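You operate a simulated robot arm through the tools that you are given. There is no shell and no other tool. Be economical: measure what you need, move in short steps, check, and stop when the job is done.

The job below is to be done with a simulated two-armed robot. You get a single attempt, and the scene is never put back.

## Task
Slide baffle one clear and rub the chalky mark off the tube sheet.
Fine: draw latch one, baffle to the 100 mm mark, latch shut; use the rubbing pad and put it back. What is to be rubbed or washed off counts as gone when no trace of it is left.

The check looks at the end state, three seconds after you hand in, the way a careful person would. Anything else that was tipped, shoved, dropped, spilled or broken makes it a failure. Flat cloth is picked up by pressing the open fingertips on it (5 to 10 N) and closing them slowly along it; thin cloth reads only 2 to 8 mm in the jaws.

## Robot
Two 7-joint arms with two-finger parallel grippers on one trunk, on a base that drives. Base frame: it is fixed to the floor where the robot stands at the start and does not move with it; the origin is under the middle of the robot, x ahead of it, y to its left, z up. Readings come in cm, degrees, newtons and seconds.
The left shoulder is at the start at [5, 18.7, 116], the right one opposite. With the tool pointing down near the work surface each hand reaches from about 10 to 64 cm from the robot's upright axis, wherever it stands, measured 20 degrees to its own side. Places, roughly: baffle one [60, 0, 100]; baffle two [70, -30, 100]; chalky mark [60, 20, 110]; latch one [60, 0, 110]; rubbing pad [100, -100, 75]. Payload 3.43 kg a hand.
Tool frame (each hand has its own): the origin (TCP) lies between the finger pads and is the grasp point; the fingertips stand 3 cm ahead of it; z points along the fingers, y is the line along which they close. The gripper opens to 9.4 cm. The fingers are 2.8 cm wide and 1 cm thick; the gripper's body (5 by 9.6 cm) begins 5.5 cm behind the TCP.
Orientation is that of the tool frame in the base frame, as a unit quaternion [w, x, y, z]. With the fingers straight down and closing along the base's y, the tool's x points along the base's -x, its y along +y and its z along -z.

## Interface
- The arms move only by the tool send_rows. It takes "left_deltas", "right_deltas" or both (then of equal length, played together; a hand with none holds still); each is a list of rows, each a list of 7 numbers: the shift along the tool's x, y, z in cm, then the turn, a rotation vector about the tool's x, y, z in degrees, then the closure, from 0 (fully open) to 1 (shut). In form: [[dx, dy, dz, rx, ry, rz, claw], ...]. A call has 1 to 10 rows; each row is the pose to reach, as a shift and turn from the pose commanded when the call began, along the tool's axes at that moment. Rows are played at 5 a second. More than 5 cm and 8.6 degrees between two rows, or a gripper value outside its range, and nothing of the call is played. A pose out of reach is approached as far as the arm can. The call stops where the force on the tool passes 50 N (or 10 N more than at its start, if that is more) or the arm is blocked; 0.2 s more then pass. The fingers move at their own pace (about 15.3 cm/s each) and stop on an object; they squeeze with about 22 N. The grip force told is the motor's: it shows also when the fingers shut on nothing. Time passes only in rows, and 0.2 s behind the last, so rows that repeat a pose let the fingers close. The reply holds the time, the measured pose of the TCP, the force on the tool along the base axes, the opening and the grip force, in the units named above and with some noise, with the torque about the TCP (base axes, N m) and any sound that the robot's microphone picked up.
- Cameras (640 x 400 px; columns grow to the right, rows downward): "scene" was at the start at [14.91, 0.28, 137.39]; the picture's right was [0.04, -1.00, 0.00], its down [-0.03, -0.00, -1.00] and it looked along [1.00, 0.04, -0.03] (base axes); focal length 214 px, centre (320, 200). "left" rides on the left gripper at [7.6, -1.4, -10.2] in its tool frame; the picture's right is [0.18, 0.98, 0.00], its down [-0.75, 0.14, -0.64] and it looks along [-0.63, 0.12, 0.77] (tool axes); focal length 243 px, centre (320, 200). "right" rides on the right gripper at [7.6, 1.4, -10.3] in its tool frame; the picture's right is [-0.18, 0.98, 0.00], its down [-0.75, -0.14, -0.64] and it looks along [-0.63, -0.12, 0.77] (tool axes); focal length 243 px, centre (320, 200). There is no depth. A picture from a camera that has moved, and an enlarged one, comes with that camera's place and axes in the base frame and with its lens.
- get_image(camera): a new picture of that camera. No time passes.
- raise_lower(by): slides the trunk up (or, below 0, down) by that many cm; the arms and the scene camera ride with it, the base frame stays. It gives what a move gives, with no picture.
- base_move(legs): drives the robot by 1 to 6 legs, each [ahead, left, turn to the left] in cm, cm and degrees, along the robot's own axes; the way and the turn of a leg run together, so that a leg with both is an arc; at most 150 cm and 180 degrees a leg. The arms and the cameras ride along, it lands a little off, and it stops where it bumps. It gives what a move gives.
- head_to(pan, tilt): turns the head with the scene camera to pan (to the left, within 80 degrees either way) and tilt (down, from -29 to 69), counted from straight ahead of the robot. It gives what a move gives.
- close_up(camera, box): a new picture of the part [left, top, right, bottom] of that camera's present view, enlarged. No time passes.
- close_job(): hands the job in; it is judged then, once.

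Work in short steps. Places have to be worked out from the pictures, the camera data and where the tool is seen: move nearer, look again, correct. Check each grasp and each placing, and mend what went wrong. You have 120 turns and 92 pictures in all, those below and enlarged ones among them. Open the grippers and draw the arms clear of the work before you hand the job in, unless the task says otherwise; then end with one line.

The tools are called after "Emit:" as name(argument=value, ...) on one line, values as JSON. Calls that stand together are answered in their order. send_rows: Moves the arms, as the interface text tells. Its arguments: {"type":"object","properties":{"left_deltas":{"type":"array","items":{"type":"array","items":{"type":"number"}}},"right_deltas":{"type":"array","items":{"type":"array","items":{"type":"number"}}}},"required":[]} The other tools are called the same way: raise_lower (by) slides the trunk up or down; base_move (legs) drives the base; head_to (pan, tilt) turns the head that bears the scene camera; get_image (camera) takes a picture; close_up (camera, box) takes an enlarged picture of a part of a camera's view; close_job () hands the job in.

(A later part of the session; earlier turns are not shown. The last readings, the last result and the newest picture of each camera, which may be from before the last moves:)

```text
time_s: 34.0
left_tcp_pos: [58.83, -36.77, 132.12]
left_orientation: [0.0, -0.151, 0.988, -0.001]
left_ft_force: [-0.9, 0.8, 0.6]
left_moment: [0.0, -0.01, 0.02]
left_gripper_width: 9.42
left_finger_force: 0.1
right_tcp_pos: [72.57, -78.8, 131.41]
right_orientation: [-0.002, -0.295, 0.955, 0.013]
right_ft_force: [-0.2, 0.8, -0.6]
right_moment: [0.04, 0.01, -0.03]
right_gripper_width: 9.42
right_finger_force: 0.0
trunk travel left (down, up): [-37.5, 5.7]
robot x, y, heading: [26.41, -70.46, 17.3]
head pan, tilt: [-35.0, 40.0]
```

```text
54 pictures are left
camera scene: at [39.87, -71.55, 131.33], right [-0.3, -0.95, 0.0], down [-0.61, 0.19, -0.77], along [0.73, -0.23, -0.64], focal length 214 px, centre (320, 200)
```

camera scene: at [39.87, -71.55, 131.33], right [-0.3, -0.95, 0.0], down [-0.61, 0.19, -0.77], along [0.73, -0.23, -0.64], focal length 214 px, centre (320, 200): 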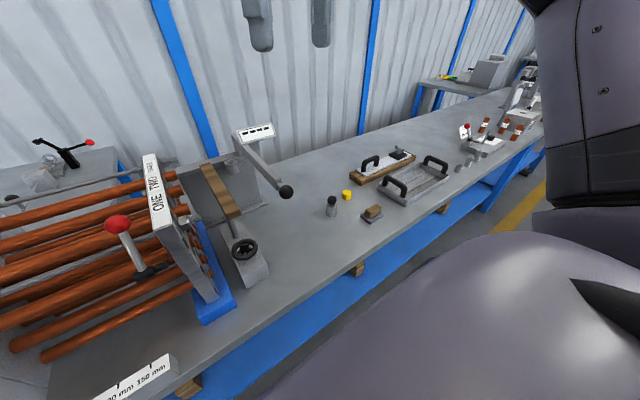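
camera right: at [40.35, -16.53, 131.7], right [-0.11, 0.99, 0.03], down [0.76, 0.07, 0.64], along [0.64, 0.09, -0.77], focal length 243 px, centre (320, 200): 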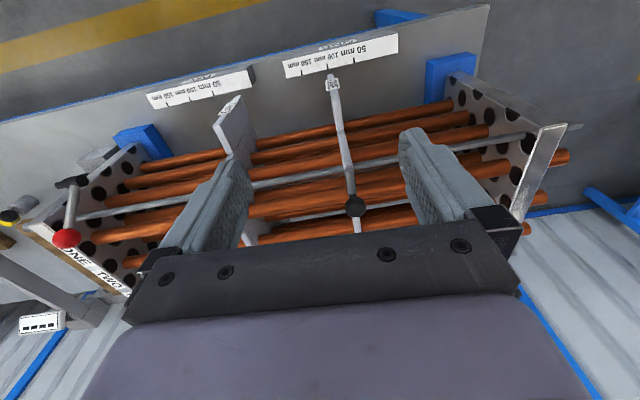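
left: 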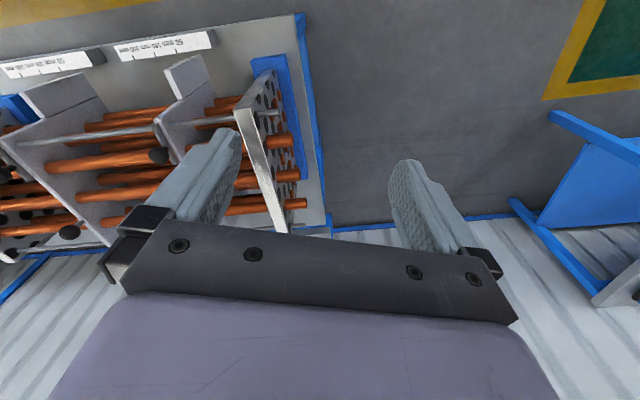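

The pad candidate is at ≈(89, −108). I enlarge to identify it.

Emit:
close_up(camera="scene", box=[310, 140, 470, 240])

Emit:
get_image(camera="right")

```text
4.00 times, centred on (390, 190) of scene
camera zoom: at [39.87, -71.55, 131.33], right [-0.3, -0.95, 0.0], down [-0.61, 0.19, -0.77], along [0.73, -0.23, -0.64], focal length 858 px, centre (40, 240)
```

zoom: 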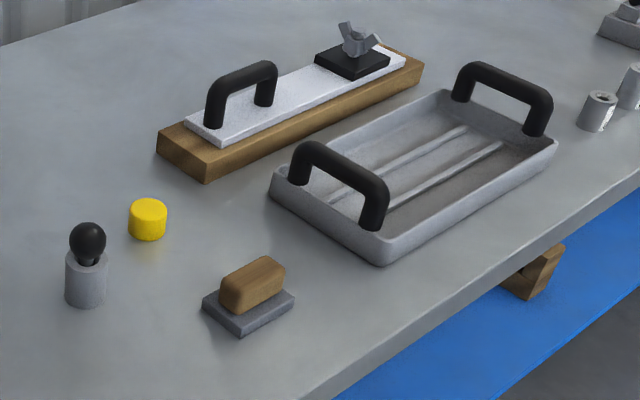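

```text
52 pictures are left
camera right: at [65.47, -82.0, 141.64], right [-0.4, 0.92, 0.03], down [0.71, 0.29, 0.64], along [0.58, 0.28, -0.77], focal length 243 px, centre (320, 200)
```

right: 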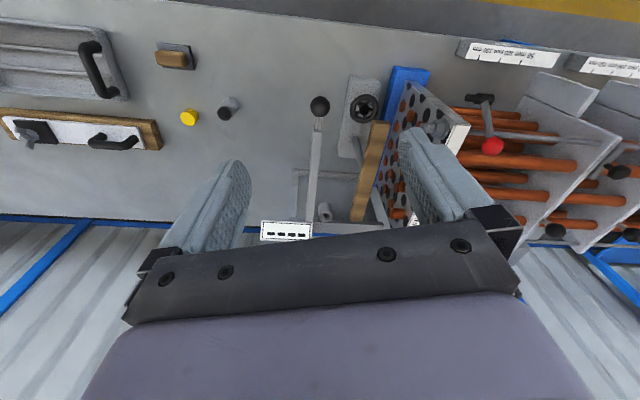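

It is the wood-handled pad with the handle's long axis along the bench. I drive 37 cm further right to bring it into the right hand's reach.

Emit:
base_move(legs=[[0, -37, 0]])

Emit:
send_rows(right_deltas=[[0, 0, 0, 0, 0, -8, 0], [0, 0, 0, 0, 0, -16, 0], [0, 0, 0, 0, 0, -24, 0], [0, 0, 0, 0, 0, -32, 0], [0, 0, 0, 0, 0, -40, 0], [0, 0, 0, 0, 0, -48, 0], [0, 0, 0, 0, 0, -56, 0], [0, 0, 0, 0, 0, -64, 0], [0, 0, 0, 0, 0, -72, 0], [0, 0, 0, 0, 0, -73, 0]])

Emit:
get_image(camera="right")

```text
time_s: 37.7
left_tcp_pos: [69.82, -71.85, 132.21]
left_orientation: [0.001, -0.151, 0.988, 0.0]
left_ft_force: [-1.0, -0.5, 0.4]
left_moment: [0.04, 0.04, -0.03]
left_gripper_width: 9.39
left_finger_force: 0.1
right_tcp_pos: [83.29, -113.87, 131.56]
right_orientation: [-0.002, -0.294, 0.956, 0.013]
right_ft_force: [1.5, 0.4, 0.3]
right_moment: [0.02, -0.02, 0.0]
right_gripper_width: 9.4
right_finger_force: 0.0
trunk travel left (down, up): [-37.5, 5.7]
robot x, y, heading: [37.22, -105.64, 17.1]
head pan, tilt: [-35.0, 40.0]
```

```text
time_s: 39.9
left_tcp_pos: [69.77, -71.88, 132.16]
left_orientation: [0.0, -0.15, 0.989, 0.0]
left_ft_force: [-0.3, 0.1, -0.4]
left_moment: [0.02, -0.02, 0.01]
left_gripper_width: 9.38
left_finger_force: 0.1
right_tcp_pos: [66.62, -109.22, 123.66]
right_orientation: [-0.006, 0.804, -0.594, -0.012]
right_ft_force: [0.1, -1.0, -0.2]
right_moment: [0.02, 0.01, -0.01]
right_gripper_width: 9.42
right_finger_force: 0.0
right hand out of reach, approached as far as the arm can: row 3, 4, 5, 6, 7, 8, 9, 10
trunk travel left (down, up): [-37.5, 5.7]
robot x, y, heading: [37.31, -105.77, 17.2]
head pan, tilt: [-35.0, 40.0]
```

```text
51 pictures are left
camera right: at [67.64, -117.09, 133.66], right [-0.99, -0.11, 0.01], down [-0.08, 0.75, 0.66], along [-0.08, 0.66, -0.75], focal length 243 px, centre (320, 200)
```

right: 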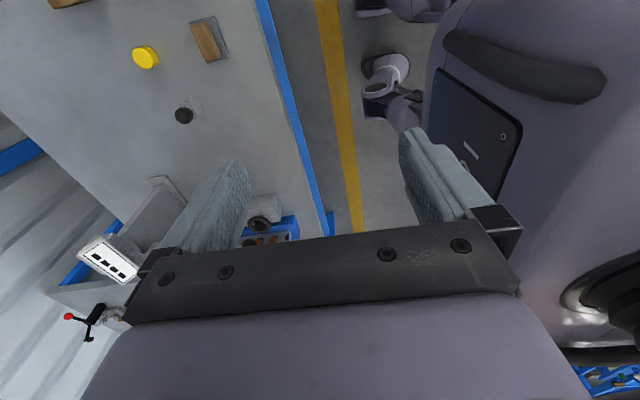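

The hand is now yawed to close across the handle. I bring it above the pad at about z = 96 and look again.

Emit:
send_rows(right_deltas=[[0.5, -3, 3, 0, 0, 0, 0], [1, -6, 6, 0, 0, 0, 0], [1.5, -9, 9.5, 0, 0, 0, 0], [2, -12, 13, 0, 0, 0, 0], [2.5, -15, 16, 0, 0, 0, 0], [3, -18, 19.5, 0, 0, 0, 0], [3.5, -20, 23, 0, 0, 0, 0], [3.9, -21.4, 26.5, 0, 0, 0, 0], [3.9, -21.4, 27.5, 0, 0, 0, 0], [3.9, -21.4, 27.5, 0, 0, 0, 0]])

Emit:
get_image(camera="right")

Emit:
get_image(camera="scene")

```text
time_s: 42.1
left_tcp_pos: [69.85, -71.98, 132.29]
left_orientation: [0.0, -0.15, 0.989, 0.001]
left_ft_force: [0.1, -0.2, 0.2]
left_moment: [0.01, -0.01, 0.0]
left_gripper_width: 9.4
left_finger_force: 0.1
right_tcp_pos: [69.92, -105.62, 107.52]
right_orientation: [-0.007, 0.804, -0.595, -0.011]
right_ft_force: [-0.8, 0.1, 0.2]
right_moment: [0.02, 0.01, -0.02]
right_gripper_width: 9.41
right_finger_force: 0.1
right hand out of reach, approached as far as the arm can: row 1, 2, 3, 4, 5, 6, 7, 8, 9, 10
trunk travel left (down, up): [-37.5, 5.7]
robot x, y, heading: [37.24, -105.35, 17.3]
head pan, tilt: [-35.0, 40.0]
```

```text
50 pictures are left
camera right: at [70.92, -113.47, 117.37], right [-0.99, -0.11, 0.01], down [-0.08, 0.75, 0.66], along [-0.08, 0.66, -0.75], focal length 243 px, centre (320, 200)
```

right: 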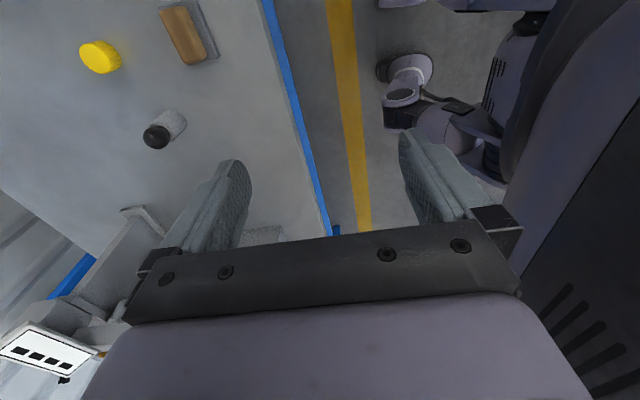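

```text
49 pictures are left
camera scene: at [50.79, -106.62, 131.33], right [-0.31, -0.95, 0.0], down [-0.61, 0.2, -0.77], along [0.73, -0.23, -0.64], focal length 214 px, centre (320, 200)
```

scene: 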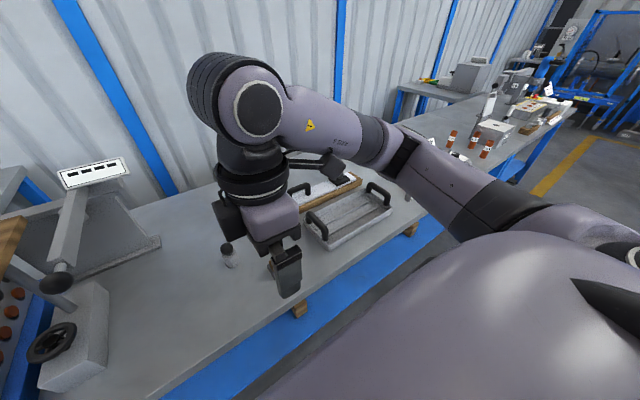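

This yaw limits the arm. The handle is ≈6 cm long, so I will instead grip it end to end with the natural yaw; I turn back and move over the pad.

Emit:
send_rows(right_deltas=[[0, 0, -1, 0, 0, 8.5, 0], [0.3, -1, -1, 0, 0, 17, 0], [1, -3, -1, 0, 0, 25.5, 0], [2, -5, -1, 0, 0, 34, 0], [3, -7, -1, 0, 0, 42.5, 0], [4, -9, -1, 0, 0, 51, 0], [5, -12, -1, 0, 0, 59.5, 0], [6, -15, 1, 0, 0, 68, 0], [6.4, -17.2, 4, 0, 0, 76.5, 0], [6.4, -17.2, 7, 0, 0, 85, 0]])

Emit:
get_image(camera="right")

```text
time_s: 44.3
left_tcp_pos: [69.86, -71.88, 132.19]
left_orientation: [0.0, -0.151, 0.988, 0.001]
left_ft_force: [0.0, 0.0, 0.5]
left_moment: [0.02, 0.0, 0.0]
left_gripper_width: 9.4
left_finger_force: 0.0
right_tcp_pos: [88.21, -106.59, 99.92]
right_orientation: [-0.003, -0.191, 0.982, 0.013]
right_ft_force: [0.6, 0.3, 0.4]
right_moment: [0.01, -0.01, -0.01]
right_gripper_width: 9.41
right_finger_force: 0.0
trunk travel left (down, up): [-37.5, 5.7]
robot x, y, heading: [37.42, -105.73, 17.0]
head pan, tilt: [-35.0, 40.0]
```

```text
48 pictures are left
camera right: at [80.69, -108.33, 110.07], right [-0.2, 0.98, 0.02], down [0.76, 0.14, 0.64], along [0.62, 0.14, -0.77], focal length 243 px, centre (320, 200)
```

right: 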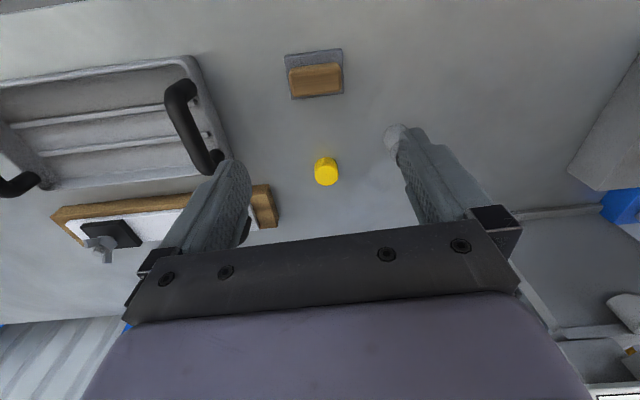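

Pad confirmed at (88.0, −106.8), aligned ≈17°. I turn 5° and lower to z ≈ 84.

Emit:
send_rows(right_deltas=[[0.1, -0.2, 4, 0, 0, 3, 0], [0.1, -0.2, 8, 0, 0, 5, 0], [0.1, -0.2, 12, 0, 0, 5, 0], [0.1, -0.2, 15, 0, 0, 5, 0], [0.1, -0.2, 16, 0, 0, 5, 0], [0.1, -0.2, 16, 0, 0, 5, 0]])

Emit:
get_image(camera="right")

Emit:
get_image(camera="scene")

```text
time_s: 45.7
left_tcp_pos: [69.79, -71.88, 132.25]
left_orientation: [0.0, -0.151, 0.989, 0.0]
left_ft_force: [-0.6, 0.5, 0.1]
left_moment: [0.0, 0.0, -0.03]
left_gripper_width: 9.39
left_finger_force: 0.1
right_tcp_pos: [87.97, -106.41, 83.94]
right_orientation: [-0.004, -0.15, 0.989, 0.013]
right_ft_force: [0.5, 0.1, 0.5]
right_moment: [0.03, -0.01, 0.01]
right_gripper_width: 9.4
right_finger_force: 0.1
trunk travel left (down, up): [-37.5, 5.7]
robot x, y, heading: [37.4, -105.53, 17.0]
head pan, tilt: [-35.0, 40.0]
```

```text
47 pictures are left
camera right: at [80.38, -107.52, 94.14], right [-0.11, 0.99, 0.02], down [0.77, 0.07, 0.64], along [0.63, 0.09, -0.77], focal length 243 px, centre (320, 200)
```

right: 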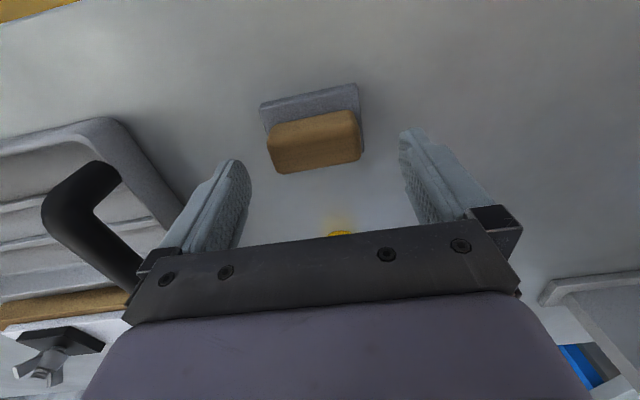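

```text
46 pictures are left
camera scene: at [50.79, -106.62, 131.33], right [-0.31, -0.95, 0.0], down [-0.61, 0.2, -0.77], along [0.73, -0.23, -0.64], focal length 214 px, centre (320, 200)
```

scene: 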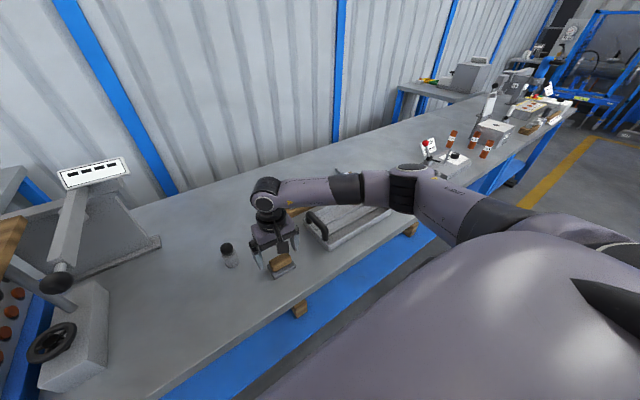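

The handle is aligned between the fingers. I shift 0.4 cm, lower 4 cm, and close.

Emit:
send_rows(right_deltas=[[-0.2, -0.4, 1, 0, 0, 0, 0], [-0.2, -0.4, 2, 0, 0, 0, 0], [-0.2, -0.4, 3, 0, 0, 0, 0], [-0.2, -0.4, 4, 0, 0, 0, 0], [-0.2, -0.4, 4, 0, 0, 0, 0.3], [-0.2, -0.4, 4, 0, 0, 0, 0.6], [-0.2, -0.4, 4, 0, 0, 0, 1], [-0.2, -0.4, 4, 0, 0, 0, 1]])

Emit:
get_image(camera="right")

```text
time_s: 47.5
left_tcp_pos: [69.99, -71.91, 132.12]
left_orientation: [0.0, -0.151, 0.989, 0.0]
left_ft_force: [-0.4, 0.9, -0.5]
left_moment: [-0.01, 0.0, 0.03]
left_gripper_width: 9.4
left_finger_force: 0.0
right_tcp_pos: [88.23, -106.74, 79.87]
right_orientation: [-0.004, -0.15, 0.989, 0.012]
right_ft_force: [0.5, -0.8, 0.4]
right_moment: [-0.01, 0.0, 0.02]
right_gripper_width: 6.94
right_finger_force: 22.0
trunk travel left (down, up): [-37.5, 5.7]
robot x, y, heading: [37.34, -105.43, 17.2]
head pan, tilt: [-35.0, 40.0]
```

```text
45 pictures are left
camera right: at [80.66, -107.76, 90.14], right [-0.11, 0.99, 0.02], down [0.77, 0.07, 0.64], along [0.63, 0.09, -0.77], focal length 243 px, centre (320, 200)
```

right: 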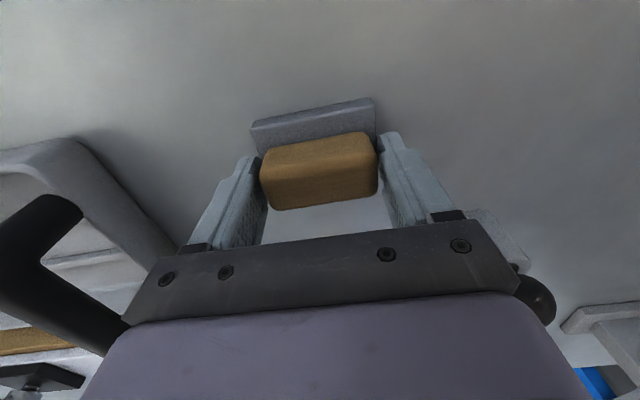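

Handle gripped (6.9 cm wide). I lift it and check.

Emit:
send_rows(right_deltas=[[0, 0, -1, 0, 0, 0, 1], [0, 0, -4, 0, 0, 0, 1], [0, 0, -8, 0, 0, 0, 1], [0, 0, -12, 0, 0, 0, 1], [0, 0, -12, 0, 0, 0, 1]])

Emit:
get_image(camera="scene")

Emit:
get_image(camera="right")

```text
time_s: 48.7
left_tcp_pos: [69.88, -71.88, 132.08]
left_orientation: [0.001, -0.151, 0.989, 0.0]
left_ft_force: [0.3, -0.3, 0.3]
left_moment: [0.03, 0.02, -0.03]
left_gripper_width: 9.43
left_finger_force: 0.1
right_tcp_pos: [88.39, -106.98, 92.11]
right_orientation: [-0.003, -0.15, 0.989, 0.012]
right_ft_force: [0.3, -0.2, -0.8]
right_moment: [-0.01, -0.01, 0.04]
right_gripper_width: 6.94
right_finger_force: 22.2
trunk travel left (down, up): [-37.5, 5.7]
robot x, y, heading: [37.2, -105.32, 17.4]
head pan, tilt: [-35.0, 40.0]
```

```text
44 pictures are left
camera scene: at [50.81, -106.62, 131.32], right [-0.31, -0.95, 0.0], down [-0.61, 0.2, -0.77], along [0.73, -0.23, -0.64], focal length 214 px, centre (320, 200)
```

scene: 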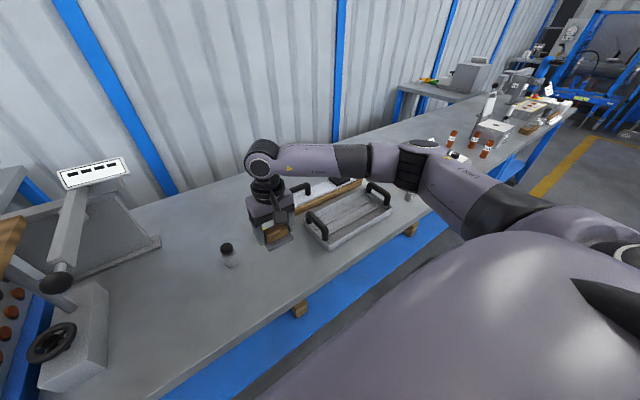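

```text
43 pictures are left
camera right: at [80.86, -108.05, 102.2], right [-0.11, 0.99, 0.02], down [0.77, 0.07, 0.64], along [0.63, 0.09, -0.77], focal length 243 px, centre (320, 200)
```

right: 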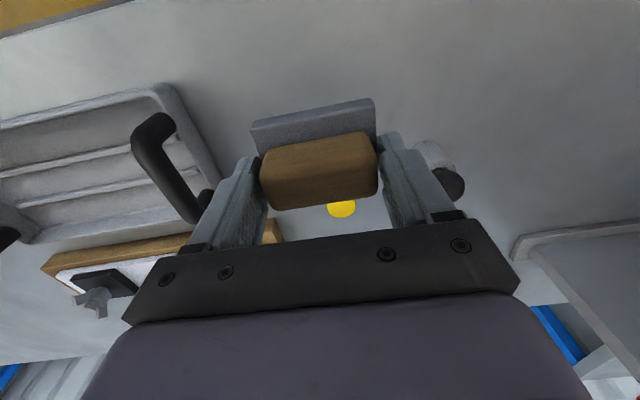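

Pad is secure. I raise it to z ≈ 124 and drive back left ≈120 cm to the tube sheet (mark ≈ (60, 15.4, 106.5)).

Emit:
send_rows(right_deltas=[[0, 0, -5, 0, 0, 0, 1], [0, 0, -10, 0, 0, 0, 1], [0, 0, -15, 0, 0, 0, 1], [0, 0, -20, 0, 0, 0, 1], [0, 0, -25, 0, 0, 0, 1], [0, 0, -30, 0, 0, 0, 1], [0, 0, -33, 0, 0, 0, 1], [0, 0, -33, 0, 0, 0, 1]])

Emit:
base_move(legs=[[2, 60, 0], [0, 59, 0]])

Emit:
head_to(pan=0, tilt=32)

Emit:
get_image(camera="scene")

Emit:
get_image(camera="right")

```text
time_s: 50.5
left_tcp_pos: [69.96, -71.9, 132.17]
left_orientation: [-0.001, -0.15, 0.989, 0.0]
left_ft_force: [-0.2, -0.2, 0.1]
left_moment: [0.03, 0.02, 0.03]
left_gripper_width: 9.4
left_finger_force: 0.1
right_tcp_pos: [88.75, -107.75, 124.87]
right_orientation: [-0.003, -0.15, 0.989, 0.013]
right_ft_force: [-0.1, 0.8, -1.1]
right_moment: [0.02, 0.02, -0.01]
right_gripper_width: 6.93
right_finger_force: 21.7
trunk travel left (down, up): [-37.5, 5.7]
robot x, y, heading: [37.23, -105.63, 17.4]
head pan, tilt: [-35.0, 40.0]
```

```text
time_s: 61.5
left_tcp_pos: [36.37, 42.24, 132.19]
left_orientation: [0.001, -0.152, 0.988, -0.001]
left_ft_force: [0.4, 0.1, 0.7]
left_moment: [0.01, 0.01, 0.01]
left_gripper_width: 9.4
left_finger_force: 0.1
right_tcp_pos: [55.37, 6.52, 124.94]
right_orientation: [-0.004, -0.151, 0.988, 0.012]
right_ft_force: [-0.2, -0.3, -0.8]
right_moment: [-0.01, 0.01, 0.02]
right_gripper_width: 6.92
right_finger_force: 21.7
trunk travel left (down, up): [-37.5, 5.7]
robot x, y, heading: [4.18, 8.34, 17.3]
head pan, tilt: [-35.0, 40.0]
```

```text
time_s: 62.5
left_tcp_pos: [36.43, 42.34, 132.16]
left_orientation: [0.0, -0.151, 0.989, -0.001]
left_ft_force: [-0.1, 0.1, -0.1]
left_moment: [0.0, -0.01, -0.04]
left_gripper_width: 9.43
left_finger_force: 0.0
right_tcp_pos: [55.35, 6.48, 124.9]
right_orientation: [-0.004, -0.15, 0.989, 0.012]
right_ft_force: [-0.2, 1.1, -0.6]
right_moment: [0.01, -0.01, 0.04]
right_gripper_width: 6.94
right_finger_force: 21.7
trunk travel left (down, up): [-37.5, 5.7]
robot x, y, heading: [3.67, 8.33, 17.2]
head pan, tilt: [0.0, 32.0]
```

```text
42 pictures are left
camera scene: at [17.92, 12.71, 132.54], right [0.3, -0.95, 0.0], down [-0.51, -0.16, -0.85], along [0.81, 0.25, -0.53], focal length 214 px, centre (320, 200)
```

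scene: 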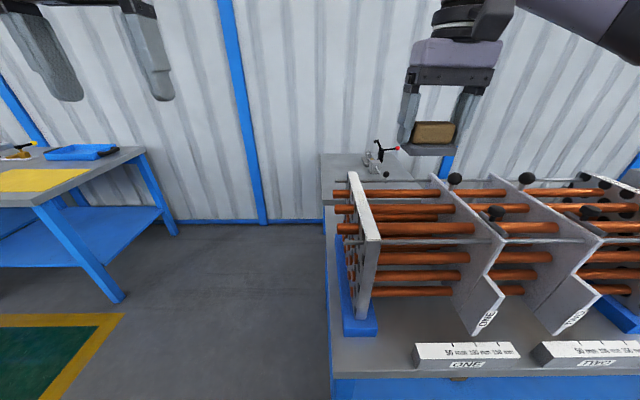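

```text
41 pictures are left
camera right: at [47.83, 5.37, 135.08], right [-0.12, 0.99, 0.02], down [0.77, 0.07, 0.64], along [0.63, 0.09, -0.77], focal length 243 px, centre (320, 200)
```

right: 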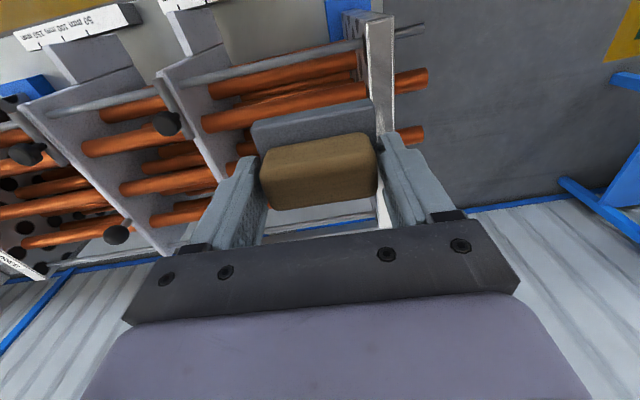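

I'm at the sheet. I enlarge its top to locate the mark.

Emit:
close_up(camera="scene", box=[330, 160, 400, 250])

Emit:
close_up(camera="left", box=[0, 0, 320, 200])

```text
4.44 times, centred on (365, 205) of scene
camera zoom: at [17.92, 12.71, 132.54], right [0.3, -0.95, 0.0], down [-0.51, -0.16, -0.85], along [0.81, 0.25, -0.53], focal length 953 px, centre (120, 178)
```

zoom: 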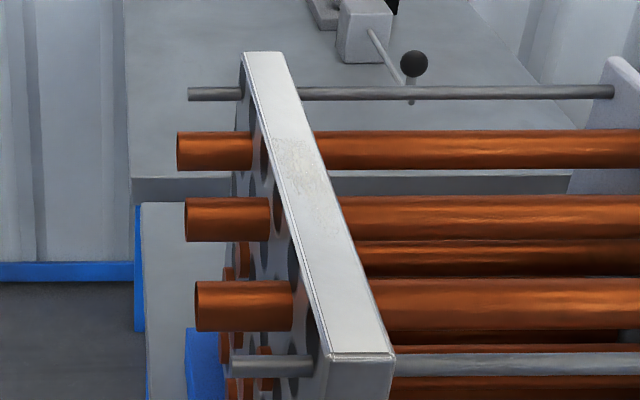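

```text
2.00 times, centred on (160, 100) of left
camera zoom: at [29.55, 38.5, 142.53], right [-0.47, 0.88, 0.0], down [0.68, 0.36, 0.64], along [0.57, 0.3, -0.77], focal length 485 px, centre (640, 400)
```

zoom: 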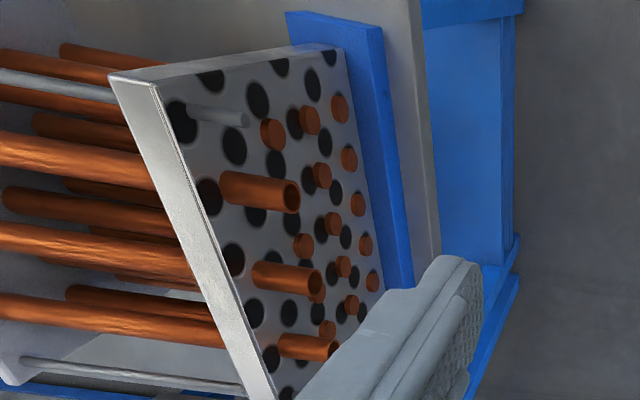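

Mark runs ≈±5 cm along the sheet top around (60.8, 16.3), z ≈ 106.5; the sheet is ≈2.7 cm wide. I move the pad above it, to TCP z ≈ 114.

Emit:
send_rows(right_deltas=[[-3, 3, 0, 0, 0, 0, 1], [-6, 6, 1, 0, 0, 0, 1], [-8.1, 7.6, 3, 0, 0, 0, 1], [-8.1, 7.6, 7, 0, 0, 0, 1], [-8.1, 7.6, 10, 0, 0, 0, 1], [-8.1, 7.6, 10.5, 0, 0, 0, 1], [-8.1, 7.6, 10.5, 0, 0, 0, 1]])

Emit:
get_image(camera="scene")

Emit:
get_image(camera="right")

```text
time_s: 64.1
left_tcp_pos: [36.43, 42.22, 132.17]
left_orientation: [0.0, -0.151, 0.988, 0.0]
left_ft_force: [0.7, 0.4, 0.0]
left_moment: [0.02, 0.01, 0.03]
left_gripper_width: 9.36
left_finger_force: 0.0
right_tcp_pos: [60.67, 16.42, 114.63]
right_orientation: [-0.004, -0.15, 0.989, 0.013]
right_ft_force: [1.0, 0.3, -0.9]
right_moment: [0.01, 0.02, -0.02]
right_gripper_width: 6.93
right_finger_force: 21.6
right hand out of reach, approached as far as the arm can: row 3
trunk travel left (down, up): [-37.5, 5.7]
robot x, y, heading: [3.69, 8.37, 17.2]
head pan, tilt: [0.0, 32.0]
```

```text
38 pictures are left
camera scene: at [17.92, 12.7, 132.55], right [0.3, -0.95, 0.0], down [-0.51, -0.16, -0.85], along [0.81, 0.25, -0.53], focal length 214 px, centre (320, 200)
```

scene: 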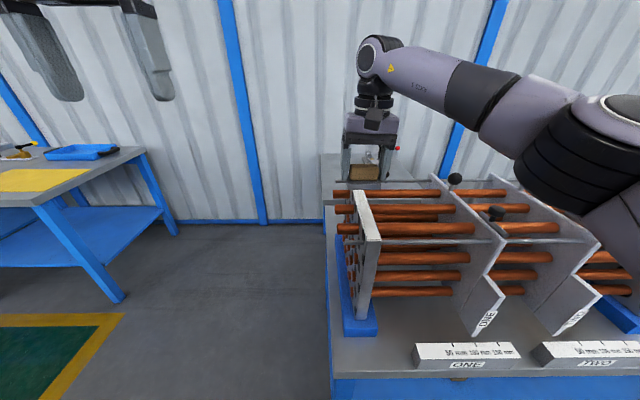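

```text
37 pictures are left
camera right: at [53.17, 15.27, 124.71], right [-0.12, 0.99, 0.02], down [0.77, 0.07, 0.64], along [0.63, 0.09, -0.77], focal length 243 px, centre (320, 200)
```

right: 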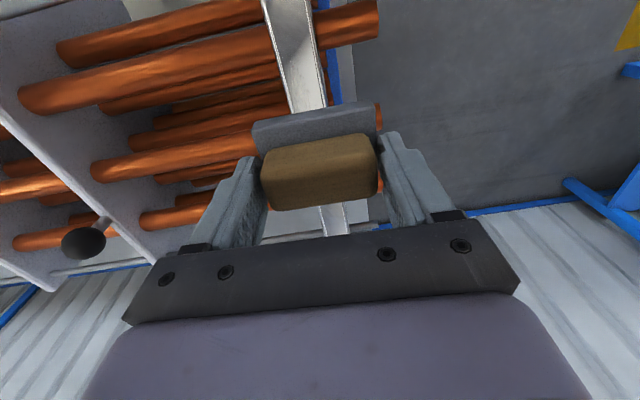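

The pad is centred over the sheet but near the reach limit, so I drive 3.5 cm ahead for margin.

Emit:
base_move(legs=[[3.5, 0, 0]])

```text
time_s: 65.0
left_tcp_pos: [39.94, 43.36, 132.21]
left_orientation: [-0.001, -0.152, 0.988, 0.001]
left_ft_force: [0.3, 0.2, -0.5]
left_moment: [0.0, 0.02, -0.03]
left_gripper_width: 9.42
left_finger_force: 0.0
right_tcp_pos: [64.17, 17.39, 114.55]
right_orientation: [-0.004, -0.15, 0.989, 0.012]
right_ft_force: [-0.5, -0.1, -1.1]
right_moment: [0.0, 0.03, 0.01]
right_gripper_width: 6.9
right_finger_force: 22.3
trunk travel left (down, up): [-37.5, 5.7]
robot x, y, heading: [6.89, 9.25, 17.5]
head pan, tilt: [0.0, 32.0]
```

Now I return 3.5 cm to the mark centre and lower gently to find contact.

Emit:
send_rows(right_deltas=[[1.8, 0, 0, 0, 0, 0, 1], [3.5, 0, 0.5, 0, 0, 0, 1], [3.5, 0, 1.2, 0, 0, 0, 1], [3.5, 0, 1.8, 0, 0, 0, 1], [3.5, 0, 2.3, 0, 0, 0, 1], [3.5, 0, 2.6, 0, 0, 0, 1], [3.5, 0, 2.6, 0, 0, 0, 1]])

```text
time_s: 66.6
left_tcp_pos: [39.67, 43.22, 132.17]
left_orientation: [0.0, -0.151, 0.989, -0.001]
left_ft_force: [-0.4, 0.4, 0.6]
left_moment: [-0.01, -0.01, 0.04]
left_gripper_width: 9.41
left_finger_force: 0.1
right_tcp_pos: [60.68, 16.45, 111.94]
right_orientation: [-0.003, -0.151, 0.988, 0.011]
right_ft_force: [-0.9, 1.1, -1.1]
right_moment: [-0.01, 0.03, 0.04]
right_gripper_width: 6.95
right_finger_force: 21.8
trunk travel left (down, up): [-37.5, 5.7]
robot x, y, heading: [7.19, 9.44, 17.1]
head pan, tilt: [0.0, 32.0]
```

No contact yet at z 111.9; I go down in 2 mm steps.

Emit:
send_rows(right_deltas=[[0, 0, 0.2, 0, 0, 0, 1], [0, 0, 0.4, 0, 0, 0, 1], [0, 0, 0.5, 0, 0, 0, 1], [0, 0, 0.6, 0, 0, 0, 1], [0, 0, 0.6, 0, 0, 0, 1]])

```text
time_s: 67.8
left_tcp_pos: [39.73, 43.38, 132.2]
left_orientation: [0.0, -0.152, 0.988, 0.0]
left_ft_force: [-0.1, 0.0, 0.2]
left_moment: [-0.03, -0.02, -0.02]
left_gripper_width: 9.41
left_finger_force: 0.0
right_tcp_pos: [60.81, 16.44, 111.46]
right_orientation: [-0.003, -0.151, 0.989, 0.012]
right_ft_force: [1.1, -0.3, -0.8]
right_moment: [0.02, 0.03, 0.01]
right_gripper_width: 6.92
right_finger_force: 21.6
trunk travel left (down, up): [-37.5, 5.7]
robot x, y, heading: [7.23, 9.27, 17.5]
head pan, tilt: [0.0, 32.0]
```

Emit:
send_rows(right_deltas=[[0, 0, 0.2, 0, 0, 0, 1], [0, 0, 0.4, 0, 0, 0, 1], [0, 0, 0.6, 0, 0, 0, 1], [0, 0, 0.6, 0, 0, 0, 1]])

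Emit:
close_up(camera="scene", box=[330, 130, 410, 210])

```text
time_s: 68.8
left_tcp_pos: [39.81, 43.32, 132.18]
left_orientation: [0.001, -0.152, 0.988, 0.0]
left_ft_force: [0.6, -0.8, -0.1]
left_moment: [0.01, 0.0, 0.01]
left_gripper_width: 9.39
left_finger_force: 0.0
right_tcp_pos: [60.71, 16.4, 110.86]
right_orientation: [-0.003, -0.15, 0.989, 0.012]
right_ft_force: [-0.6, 1.3, -1.6]
right_moment: [-0.01, 0.01, 0.01]
right_gripper_width: 6.95
right_finger_force: 22.6
trunk travel left (down, up): [-37.5, 5.7]
robot x, y, heading: [7.32, 9.5, 17.2]
head pan, tilt: [0.0, 32.0]
```

```text
5.00 times, centred on (370, 170) of scene
camera zoom: at [21.24, 13.76, 132.55], right [0.3, -0.95, 0.0], down [-0.51, -0.16, -0.85], along [0.81, 0.25, -0.53], focal length 1072 px, centre (70, 350)
```

zoom: 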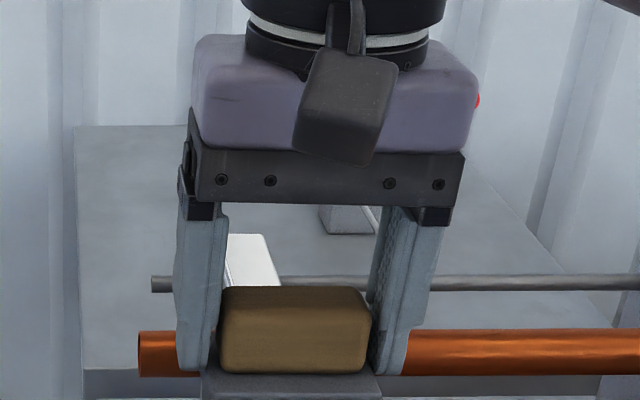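

Still clear. I continue down in small steps.

Emit:
send_rows(right_deltas=[[0, 0, 0.15, 0, 0, 0, 1], [0, 0, 0.3, 0, 0, 0, 1], [0, 0, 0.45, 0, 0, 0, 1], [0, 0, 0.6, 0, 0, 0, 1], [0, 0, 0.6, 0, 0, 0, 1]])

Emit:
close_up(camera="scene", box=[330, 150, 410, 230])

```text
time_s: 70.0
left_tcp_pos: [39.73, 43.32, 132.11]
left_orientation: [0.0, -0.152, 0.988, 0.0]
left_ft_force: [-0.1, 0.2, -0.5]
left_moment: [-0.02, 0.0, 0.01]
left_gripper_width: 9.38
left_finger_force: 0.0
right_tcp_pos: [60.76, 16.43, 110.08]
right_orientation: [-0.003, -0.15, 0.989, 0.012]
right_ft_force: [-0.6, 0.3, -1.5]
right_moment: [-0.01, 0.02, 0.02]
right_gripper_width: 6.93
right_finger_force: 22.2
trunk travel left (down, up): [-37.5, 5.7]
robot x, y, heading: [7.23, 9.4, 17.4]
head pan, tilt: [0.0, 32.0]
```

```text
5.00 times, centred on (370, 190) of scene
camera zoom: at [21.24, 13.76, 132.55], right [0.3, -0.95, 0.0], down [-0.51, -0.16, -0.85], along [0.81, 0.25, -0.53], focal length 1072 px, centre (70, 250)
```

zoom: 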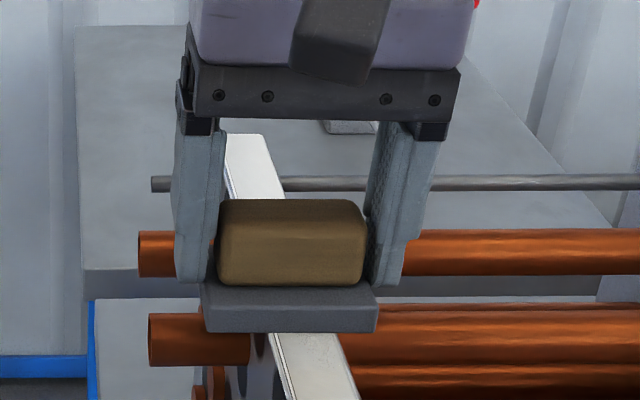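

The pad bottom is at about z 106, nearly on the sheet. I continue in finer steps.

Emit:
send_rows(right_deltas=[[0, 0, 0.1, 0, 0, 0, 1], [0, 0, 0.2, 0, 0, 0, 1], [0, 0, 0.3, 0, 0, 0, 1], [0, 0, 0.4, 0, 0, 0, 1], [0, 0, 0.5, 0, 0, 0, 1], [0, 0, 0.5, 0, 0, 0, 1]])

```text
time_s: 71.4
left_tcp_pos: [39.65, 43.32, 132.14]
left_orientation: [0.001, -0.151, 0.988, -0.001]
left_ft_force: [-0.1, 0.3, 0.5]
left_moment: [0.01, 0.03, 0.03]
left_gripper_width: 9.4
left_finger_force: 0.1
right_tcp_pos: [60.58, 16.39, 109.99]
right_orientation: [-0.002, -0.149, 0.989, 0.013]
right_ft_force: [4.8, -0.4, 17.2]
right_moment: [-0.05, -0.09, 0.01]
right_gripper_width: 6.96
right_finger_force: 22.1
trunk travel left (down, up): [-37.5, 5.7]
robot x, y, heading: [6.68, 9.12, 17.2]
head pan, tilt: [0.0, 32.0]
```

Contact at ≈17 N. Now I rub forward and backward along the sheet.

Emit:
send_rows(right_deltas=[[-1.5, 0, -0.1, 0, 0, 0, 1], [-3, 0, -0.1, 0, 0, 0, 1], [-4.5, 0, -0.1, 0, 0, 0, 1], [-6, 0, -0.1, 0, 0, 0, 1], [-4, 0, -0.1, 0, 0, 0, 1], [-2, 0, -0.1, 0, 0, 0, 1], [0, 0, -0.1, 0, 0, 0, 1], [2, 0, -0.1, 0, 0, 0, 1], [4, 0, -0.1, 0, 0, 0, 1], [6, 0, -0.1, 0, 0, 0, 1]])

Emit:
get_image(camera="right")

```text
time_s: 73.6
left_tcp_pos: [39.68, 43.34, 132.13]
left_orientation: [0.0, -0.151, 0.988, -0.001]
left_ft_force: [-0.4, 0.2, -0.3]
left_moment: [0.0, -0.01, -0.06]
left_gripper_width: 9.41
left_finger_force: 0.0
right_tcp_pos: [54.88, 14.72, 109.8]
right_orientation: [-0.004, -0.15, 0.989, 0.011]
right_ft_force: [3.2, 1.8, 11.6]
right_moment: [0.03, -0.33, 0.0]
right_gripper_width: 6.93
right_finger_force: 22.0
trunk travel left (down, up): [-37.5, 5.7]
robot x, y, heading: [7.28, 9.13, 17.4]
head pan, tilt: [0.0, 32.0]
```

```text
34 pictures are left
camera right: at [47.27, 13.61, 120.02], right [-0.12, 0.99, 0.02], down [0.77, 0.07, 0.64], along [0.63, 0.09, -0.77], focal length 243 px, centre (320, 200)
```

right: 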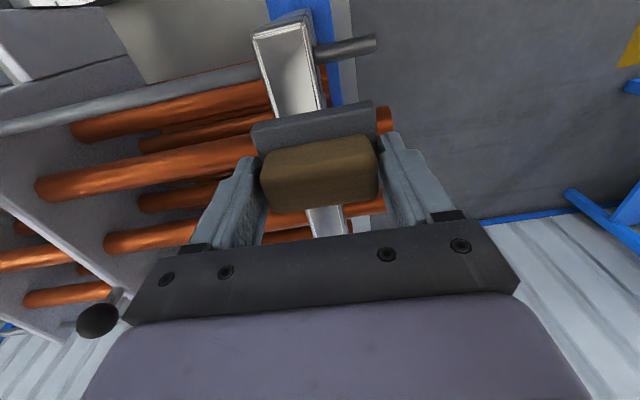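

Rubbing works with steady ≈12 N. I add more full strokes.

Emit:
send_rows(right_deltas=[[-2.5, 0, 0, 0, 0, 0, 1], [-5, 0, 0, 0, 0, 0, 1], [-7.5, 0, 0, 0, 0, 0, 1], [-10, 0, 0, 0, 0, 0, 1], [-12.3, 0, 0, 0, 0, 0, 1], [-10, 0, 0, 0, 0, 0, 1], [-7.5, 0, 0, 0, 0, 0, 1], [-5, 0, 0, 0, 0, 0, 1], [-2.5, 0, 0, 0, 0, 0, 1], [0, 0, 0, 0, 0, 0, 1]])

Emit:
send_rows(right_deltas=[[-2.5, 0.3, 0.05, 0, 0, 0, 1], [-5, 0.3, 0.05, 0, 0, 0, 1], [-7.5, 0.3, 0.05, 0, 0, 0, 1], [-10, 0.3, 0.05, 0, 0, 0, 1], [-12.3, 0, 0.05, 0, 0, 0, 1], [-10, -0.3, 0.05, 0, 0, 0, 1], [-7.5, -0.3, 0.05, 0, 0, 0, 1], [-5, -0.3, 0.05, 0, 0, 0, 1], [-2.5, -0.3, 0.05, 0, 0, 0, 1], [0, 0, 0.05, 0, 0, 0, 1]])

Emit:
close_up(camera="scene", box=[330, 150, 410, 250])

```text
time_s: 75.8
left_tcp_pos: [39.73, 43.31, 132.25]
left_orientation: [0.0, -0.151, 0.989, 0.0]
left_ft_force: [-0.5, 0.3, 0.1]
left_moment: [-0.03, 0.05, -0.02]
left_gripper_width: 9.38
left_finger_force: 0.0
right_tcp_pos: [54.94, 14.68, 109.67]
right_orientation: [-0.003, -0.15, 0.989, 0.012]
right_ft_force: [0.4, -1.1, 6.4]
right_moment: [0.04, -0.19, -0.03]
right_gripper_width: 6.95
right_finger_force: 22.4
trunk travel left (down, up): [-37.5, 5.7]
robot x, y, heading: [7.27, 9.2, 17.5]
head pan, tilt: [0.0, 32.0]
```

```text
time_s: 78.0
left_tcp_pos: [39.76, 43.17, 132.13]
left_orientation: [0.001, -0.152, 0.988, -0.001]
left_ft_force: [1.1, 0.8, -0.6]
left_moment: [-0.01, 0.01, 0.01]
left_gripper_width: 9.41
left_finger_force: 0.2
right_tcp_pos: [54.96, 14.66, 109.8]
right_orientation: [-0.002, -0.15, 0.989, 0.013]
right_ft_force: [4.6, -0.3, 17.3]
right_moment: [-0.02, -0.32, 0.02]
right_gripper_width: 6.93
right_finger_force: 21.7
trunk travel left (down, up): [-37.5, 5.7]
robot x, y, heading: [7.27, 9.42, 17.6]
head pan, tilt: [0.0, 32.0]
```

```text
4.00 times, centred on (370, 200) of scene
camera zoom: at [21.16, 13.74, 132.57], right [0.3, -0.95, 0.0], down [-0.51, -0.16, -0.85], along [0.81, 0.25, -0.53], focal length 858 px, centre (120, 200)
```

zoom: 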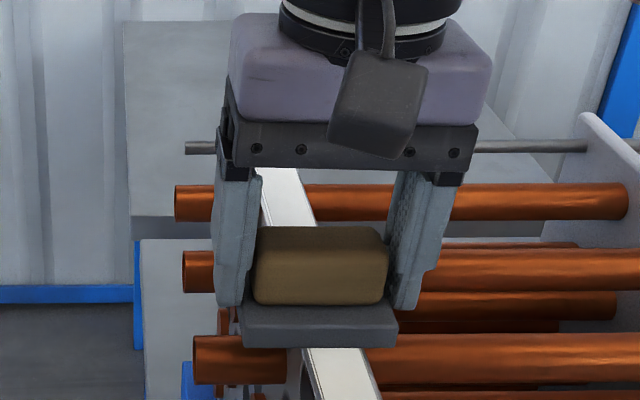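

I lift off and move aside to inspect the sheet's top.

Emit:
send_rows(right_deltas=[[0, 0, -4, 0, 0, 0, 1], [0, 0, -8, 0, 0, 0, 1], [2, -3, -11, 0, 0, 0, 1], [4, -7, -13, 0, 0, 0, 1], [5, -11, -13, 0, 0, 0, 1], [5, -13, -13, 0, 0, 0, 1]])

Emit:
close_up(camera="scene", box=[330, 160, 400, 250])

Emit:
get_image(camera="right")

```text
time_s: 79.4
left_tcp_pos: [39.81, 43.29, 132.16]
left_orientation: [0.0, -0.151, 0.989, 0.0]
left_ft_force: [-0.4, -0.2, 0.4]
left_moment: [0.0, 0.01, -0.02]
left_gripper_width: 9.4
left_finger_force: 0.0
right_tcp_pos: [54.24, 0.56, 122.43]
right_orientation: [-0.005, -0.15, 0.989, 0.012]
right_ft_force: [-0.6, -0.1, -1.0]
right_moment: [0.0, -0.03, 0.02]
right_gripper_width: 6.93
right_finger_force: 22.0
trunk travel left (down, up): [-37.5, 5.7]
robot x, y, heading: [7.06, 9.36, 17.3]
head pan, tilt: [0.0, 32.0]
```

```text
4.44 times, centred on (365, 205) of scene
camera zoom: at [21.24, 13.75, 132.55], right [0.3, -0.95, 0.0], down [-0.51, -0.16, -0.85], along [0.81, 0.25, -0.53], focal length 953 px, centre (120, 178)
```

zoom: 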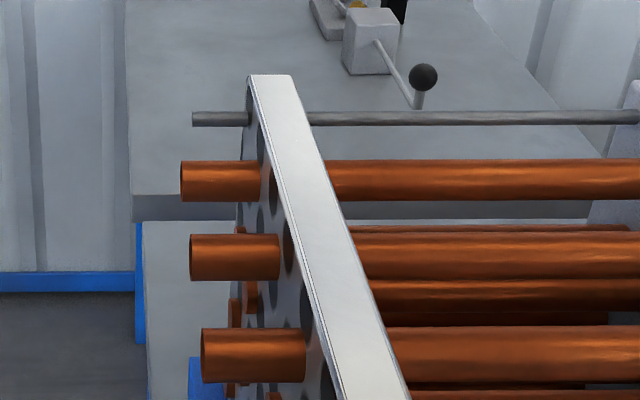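

```text
31 pictures are left
camera right: at [46.67, -0.56, 132.62], right [-0.12, 0.99, 0.02], down [0.77, 0.07, 0.63], along [0.63, 0.09, -0.77], focal length 243 px, centre (320, 200)
```

right: 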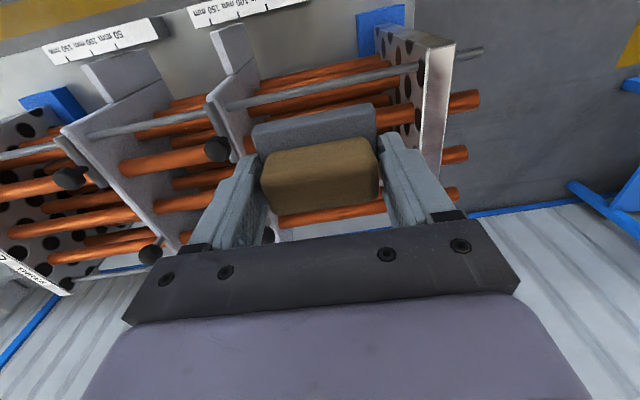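

The top looks clean. I check with enlarged views from both cameras.

Emit:
close_up(camera="right", box=[380, 20, 490, 200])

Emit:
close_up(camera="scene", box=[350, 170, 390, 220])

```text
2.22 times, centred on (435, 110) of right
camera zoom: at [46.67, -0.56, 132.62], right [-0.12, 0.99, 0.02], down [0.77, 0.07, 0.63], along [0.63, 0.09, -0.77], focal length 539 px, centre (64, 400)
```

zoom: 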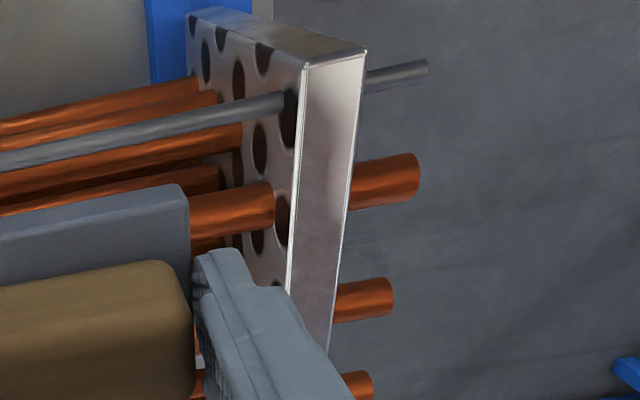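

```text
8.00 times, centred on (370, 195) of scene
camera zoom: at [21.24, 13.75, 132.55], right [0.3, -0.95, 0.0], down [-0.51, -0.16, -0.85], along [0.81, 0.25, -0.53], focal length 1716 px, centre (-80, 240)
```

zoom: 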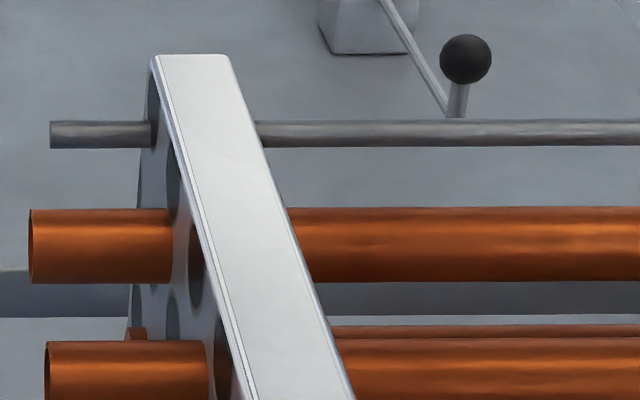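

Looks clean. I move further right so the whole top is visible from the angle where the mark showed strongly before.

Emit:
send_rows(right_deltas=[[1, -4, -1, 0, 0, 0, 1], [2, -8, -2, 0, 0, 0, 1], [3, -12, -3, 0, 0, 0, 1], [3, -15, -3, 0, 0, 0, 1]])

Emit:
close_up(camera="right", box=[420, 0, 640, 200])

```text
time_s: 80.4
left_tcp_pos: [39.82, 43.29, 132.21]
left_orientation: [0.0, -0.152, 0.988, 0.0]
left_ft_force: [-0.3, -0.4, 0.4]
left_moment: [0.02, 0.01, 0.03]
left_gripper_width: 9.4
left_finger_force: 0.0
right_tcp_pos: [55.82, -14.74, 124.96]
right_orientation: [-0.004, -0.15, 0.989, 0.013]
right_ft_force: [0.2, -0.1, -0.7]
right_moment: [0.03, -0.03, 0.02]
right_gripper_width: 6.93
right_finger_force: 21.9
trunk travel left (down, up): [-37.5, 5.7]
robot x, y, heading: [7.05, 9.63, 17.5]
head pan, tilt: [0.0, 32.0]
```

```text
2.00 times, centred on (530, 100) of right
camera zoom: at [48.35, -15.91, 135.16], right [-0.12, 0.99, 0.02], down [0.77, 0.07, 0.63], along [0.63, 0.09, -0.77], focal length 485 px, centre (-100, 400)
```

zoom: 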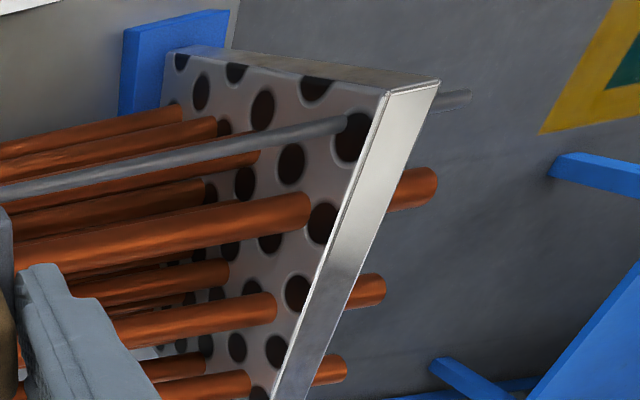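

The mark is gone. I drive back to the pad's place.

Emit:
base_move(legs=[[-5.5, -59, 0], [0, -59.5, 0]])

Emit:
head_to(pan=-15, tilt=45)

Emit:
get_image(camera="scene")

```text
time_s: 91.3
left_tcp_pos: [69.35, -71.53, 132.22]
left_orientation: [0.0, -0.149, 0.989, 0.0]
left_ft_force: [-0.4, -0.3, 0.0]
left_moment: [-0.02, 0.03, -0.03]
left_gripper_width: 9.41
left_finger_force: 0.1
right_tcp_pos: [85.14, -129.69, 125.02]
right_orientation: [-0.003, -0.147, 0.989, 0.012]
right_ft_force: [-1.3, 0.5, 0.3]
right_moment: [-0.01, -0.01, -0.02]
right_gripper_width: 6.94
right_finger_force: 22.6
trunk travel left (down, up): [-37.5, 5.7]
robot x, y, heading: [36.65, -105.59, 17.1]
head pan, tilt: [0.0, 32.0]
```

```text
time_s: 92.1
left_tcp_pos: [69.3, -71.6, 132.06]
left_orientation: [0.0, -0.148, 0.989, -0.001]
left_ft_force: [-0.4, 1.0, 0.3]
left_moment: [-0.02, 0.02, -0.02]
left_gripper_width: 9.4
left_finger_force: 0.1
right_tcp_pos: [85.02, -129.53, 124.96]
right_orientation: [-0.004, -0.147, 0.989, 0.012]
right_ft_force: [0.4, -0.7, -1.6]
right_moment: [0.01, 0.02, 0.0]
right_gripper_width: 6.92
right_finger_force: 22.3
trunk travel left (down, up): [-37.5, 5.7]
robot x, y, heading: [36.66, -105.24, 16.9]
head pan, tilt: [-15.0, 45.0]
```

```text
27 pictures are left
camera scene: at [50.22, -103.27, 130.6], right [0.04, -1.0, 0.0], down [-0.71, -0.03, -0.71], along [0.71, 0.03, -0.71], focal length 214 px, centre (320, 200)
```

scene: 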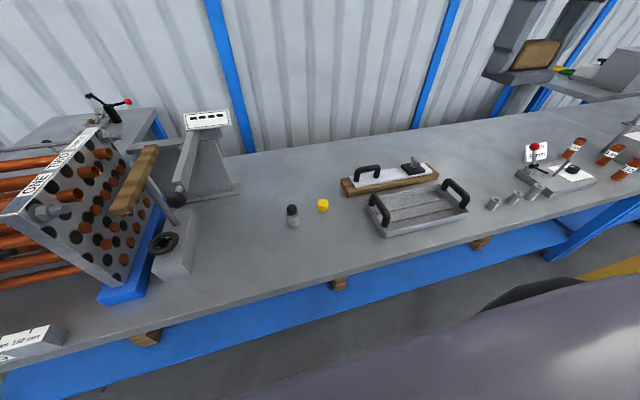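

Bench is clear. I bring the pad above its original place (88.2, −106.7), staying high, then lower.

Emit:
send_rows(right_deltas=[[-2, 4, 0, 0, 0, 0, 1], [-4, 8, 0, 0, 0, 0, 1], [-6, 12, 0, 0, 0, 0, 1], [-8, 16, 0, 0, 0, 0, 1], [-9.9, 19.75, 1, 0, 0, -0.4, 1], [-9.9, 19.75, 6, 0, 0, -0.4, 1], [-9.9, 19.75, 11, 0, 0, -0.4, 1], [-9.9, 19.75, 16, 0, 0, -0.4, 1], [-9.9, 19.75, 20, 0, 0, -0.4, 1], [-9.9, 19.75, 24, 0, 0, -0.4, 1]])

Emit:
send_rows(right_deltas=[[0, 0, 4, 0, 0, 0, 1], [0, 0, 8, 0, 0, 0, 1], [0, 0, 12, 0, 0, 0, 1], [0, 0, 15, 0, 0, 0, 1], [0, 0, 17, 0, 0, 0, 1], [0, 0, 17, 0, 0, 0, 1]])

Emit:
get_image(camera="right")

```text
time_s: 94.3
left_tcp_pos: [69.39, -71.59, 132.18]
left_orientation: [0.0, -0.149, 0.989, 0.0]
left_ft_force: [0.4, -0.7, -0.2]
left_moment: [0.01, -0.01, -0.01]
left_gripper_width: 9.42
left_finger_force: 0.0
right_tcp_pos: [88.43, -107.42, 101.35]
right_orientation: [-0.003, -0.15, 0.989, 0.012]
right_ft_force: [-0.1, -0.5, -0.2]
right_moment: [0.03, 0.0, 0.0]
right_gripper_width: 6.93
right_finger_force: 21.6
trunk travel left (down, up): [-37.5, 5.7]
robot x, y, heading: [36.72, -105.17, 17.1]
head pan, tilt: [-15.0, 45.0]
```

```text
time_s: 95.7
left_tcp_pos: [69.37, -71.44, 132.15]
left_orientation: [0.0, -0.148, 0.989, -0.001]
left_ft_force: [-0.5, -0.2, 0.2]
left_moment: [0.02, 0.02, 0.0]
left_gripper_width: 9.42
left_finger_force: 0.0
right_tcp_pos: [88.44, -106.86, 84.35]
right_orientation: [-0.004, -0.15, 0.989, 0.011]
right_ft_force: [-0.2, 0.2, 0.5]
right_moment: [0.0, 0.04, 0.0]
right_gripper_width: 6.97
right_finger_force: 22.2
trunk travel left (down, up): [-37.5, 5.7]
robot x, y, heading: [36.71, -105.21, 17.0]
head pan, tilt: [-15.0, 45.0]
```

```text
26 pictures are left
camera right: at [80.88, -108.0, 94.53], right [-0.12, 0.99, 0.02], down [0.77, 0.08, 0.64], along [0.63, 0.09, -0.77], focal length 243 px, centre (320, 200)
```

right: 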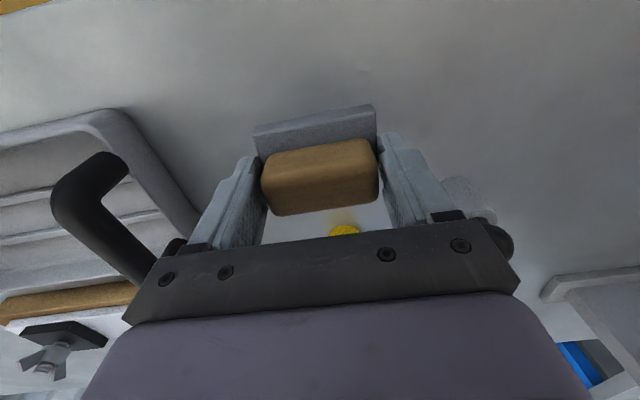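

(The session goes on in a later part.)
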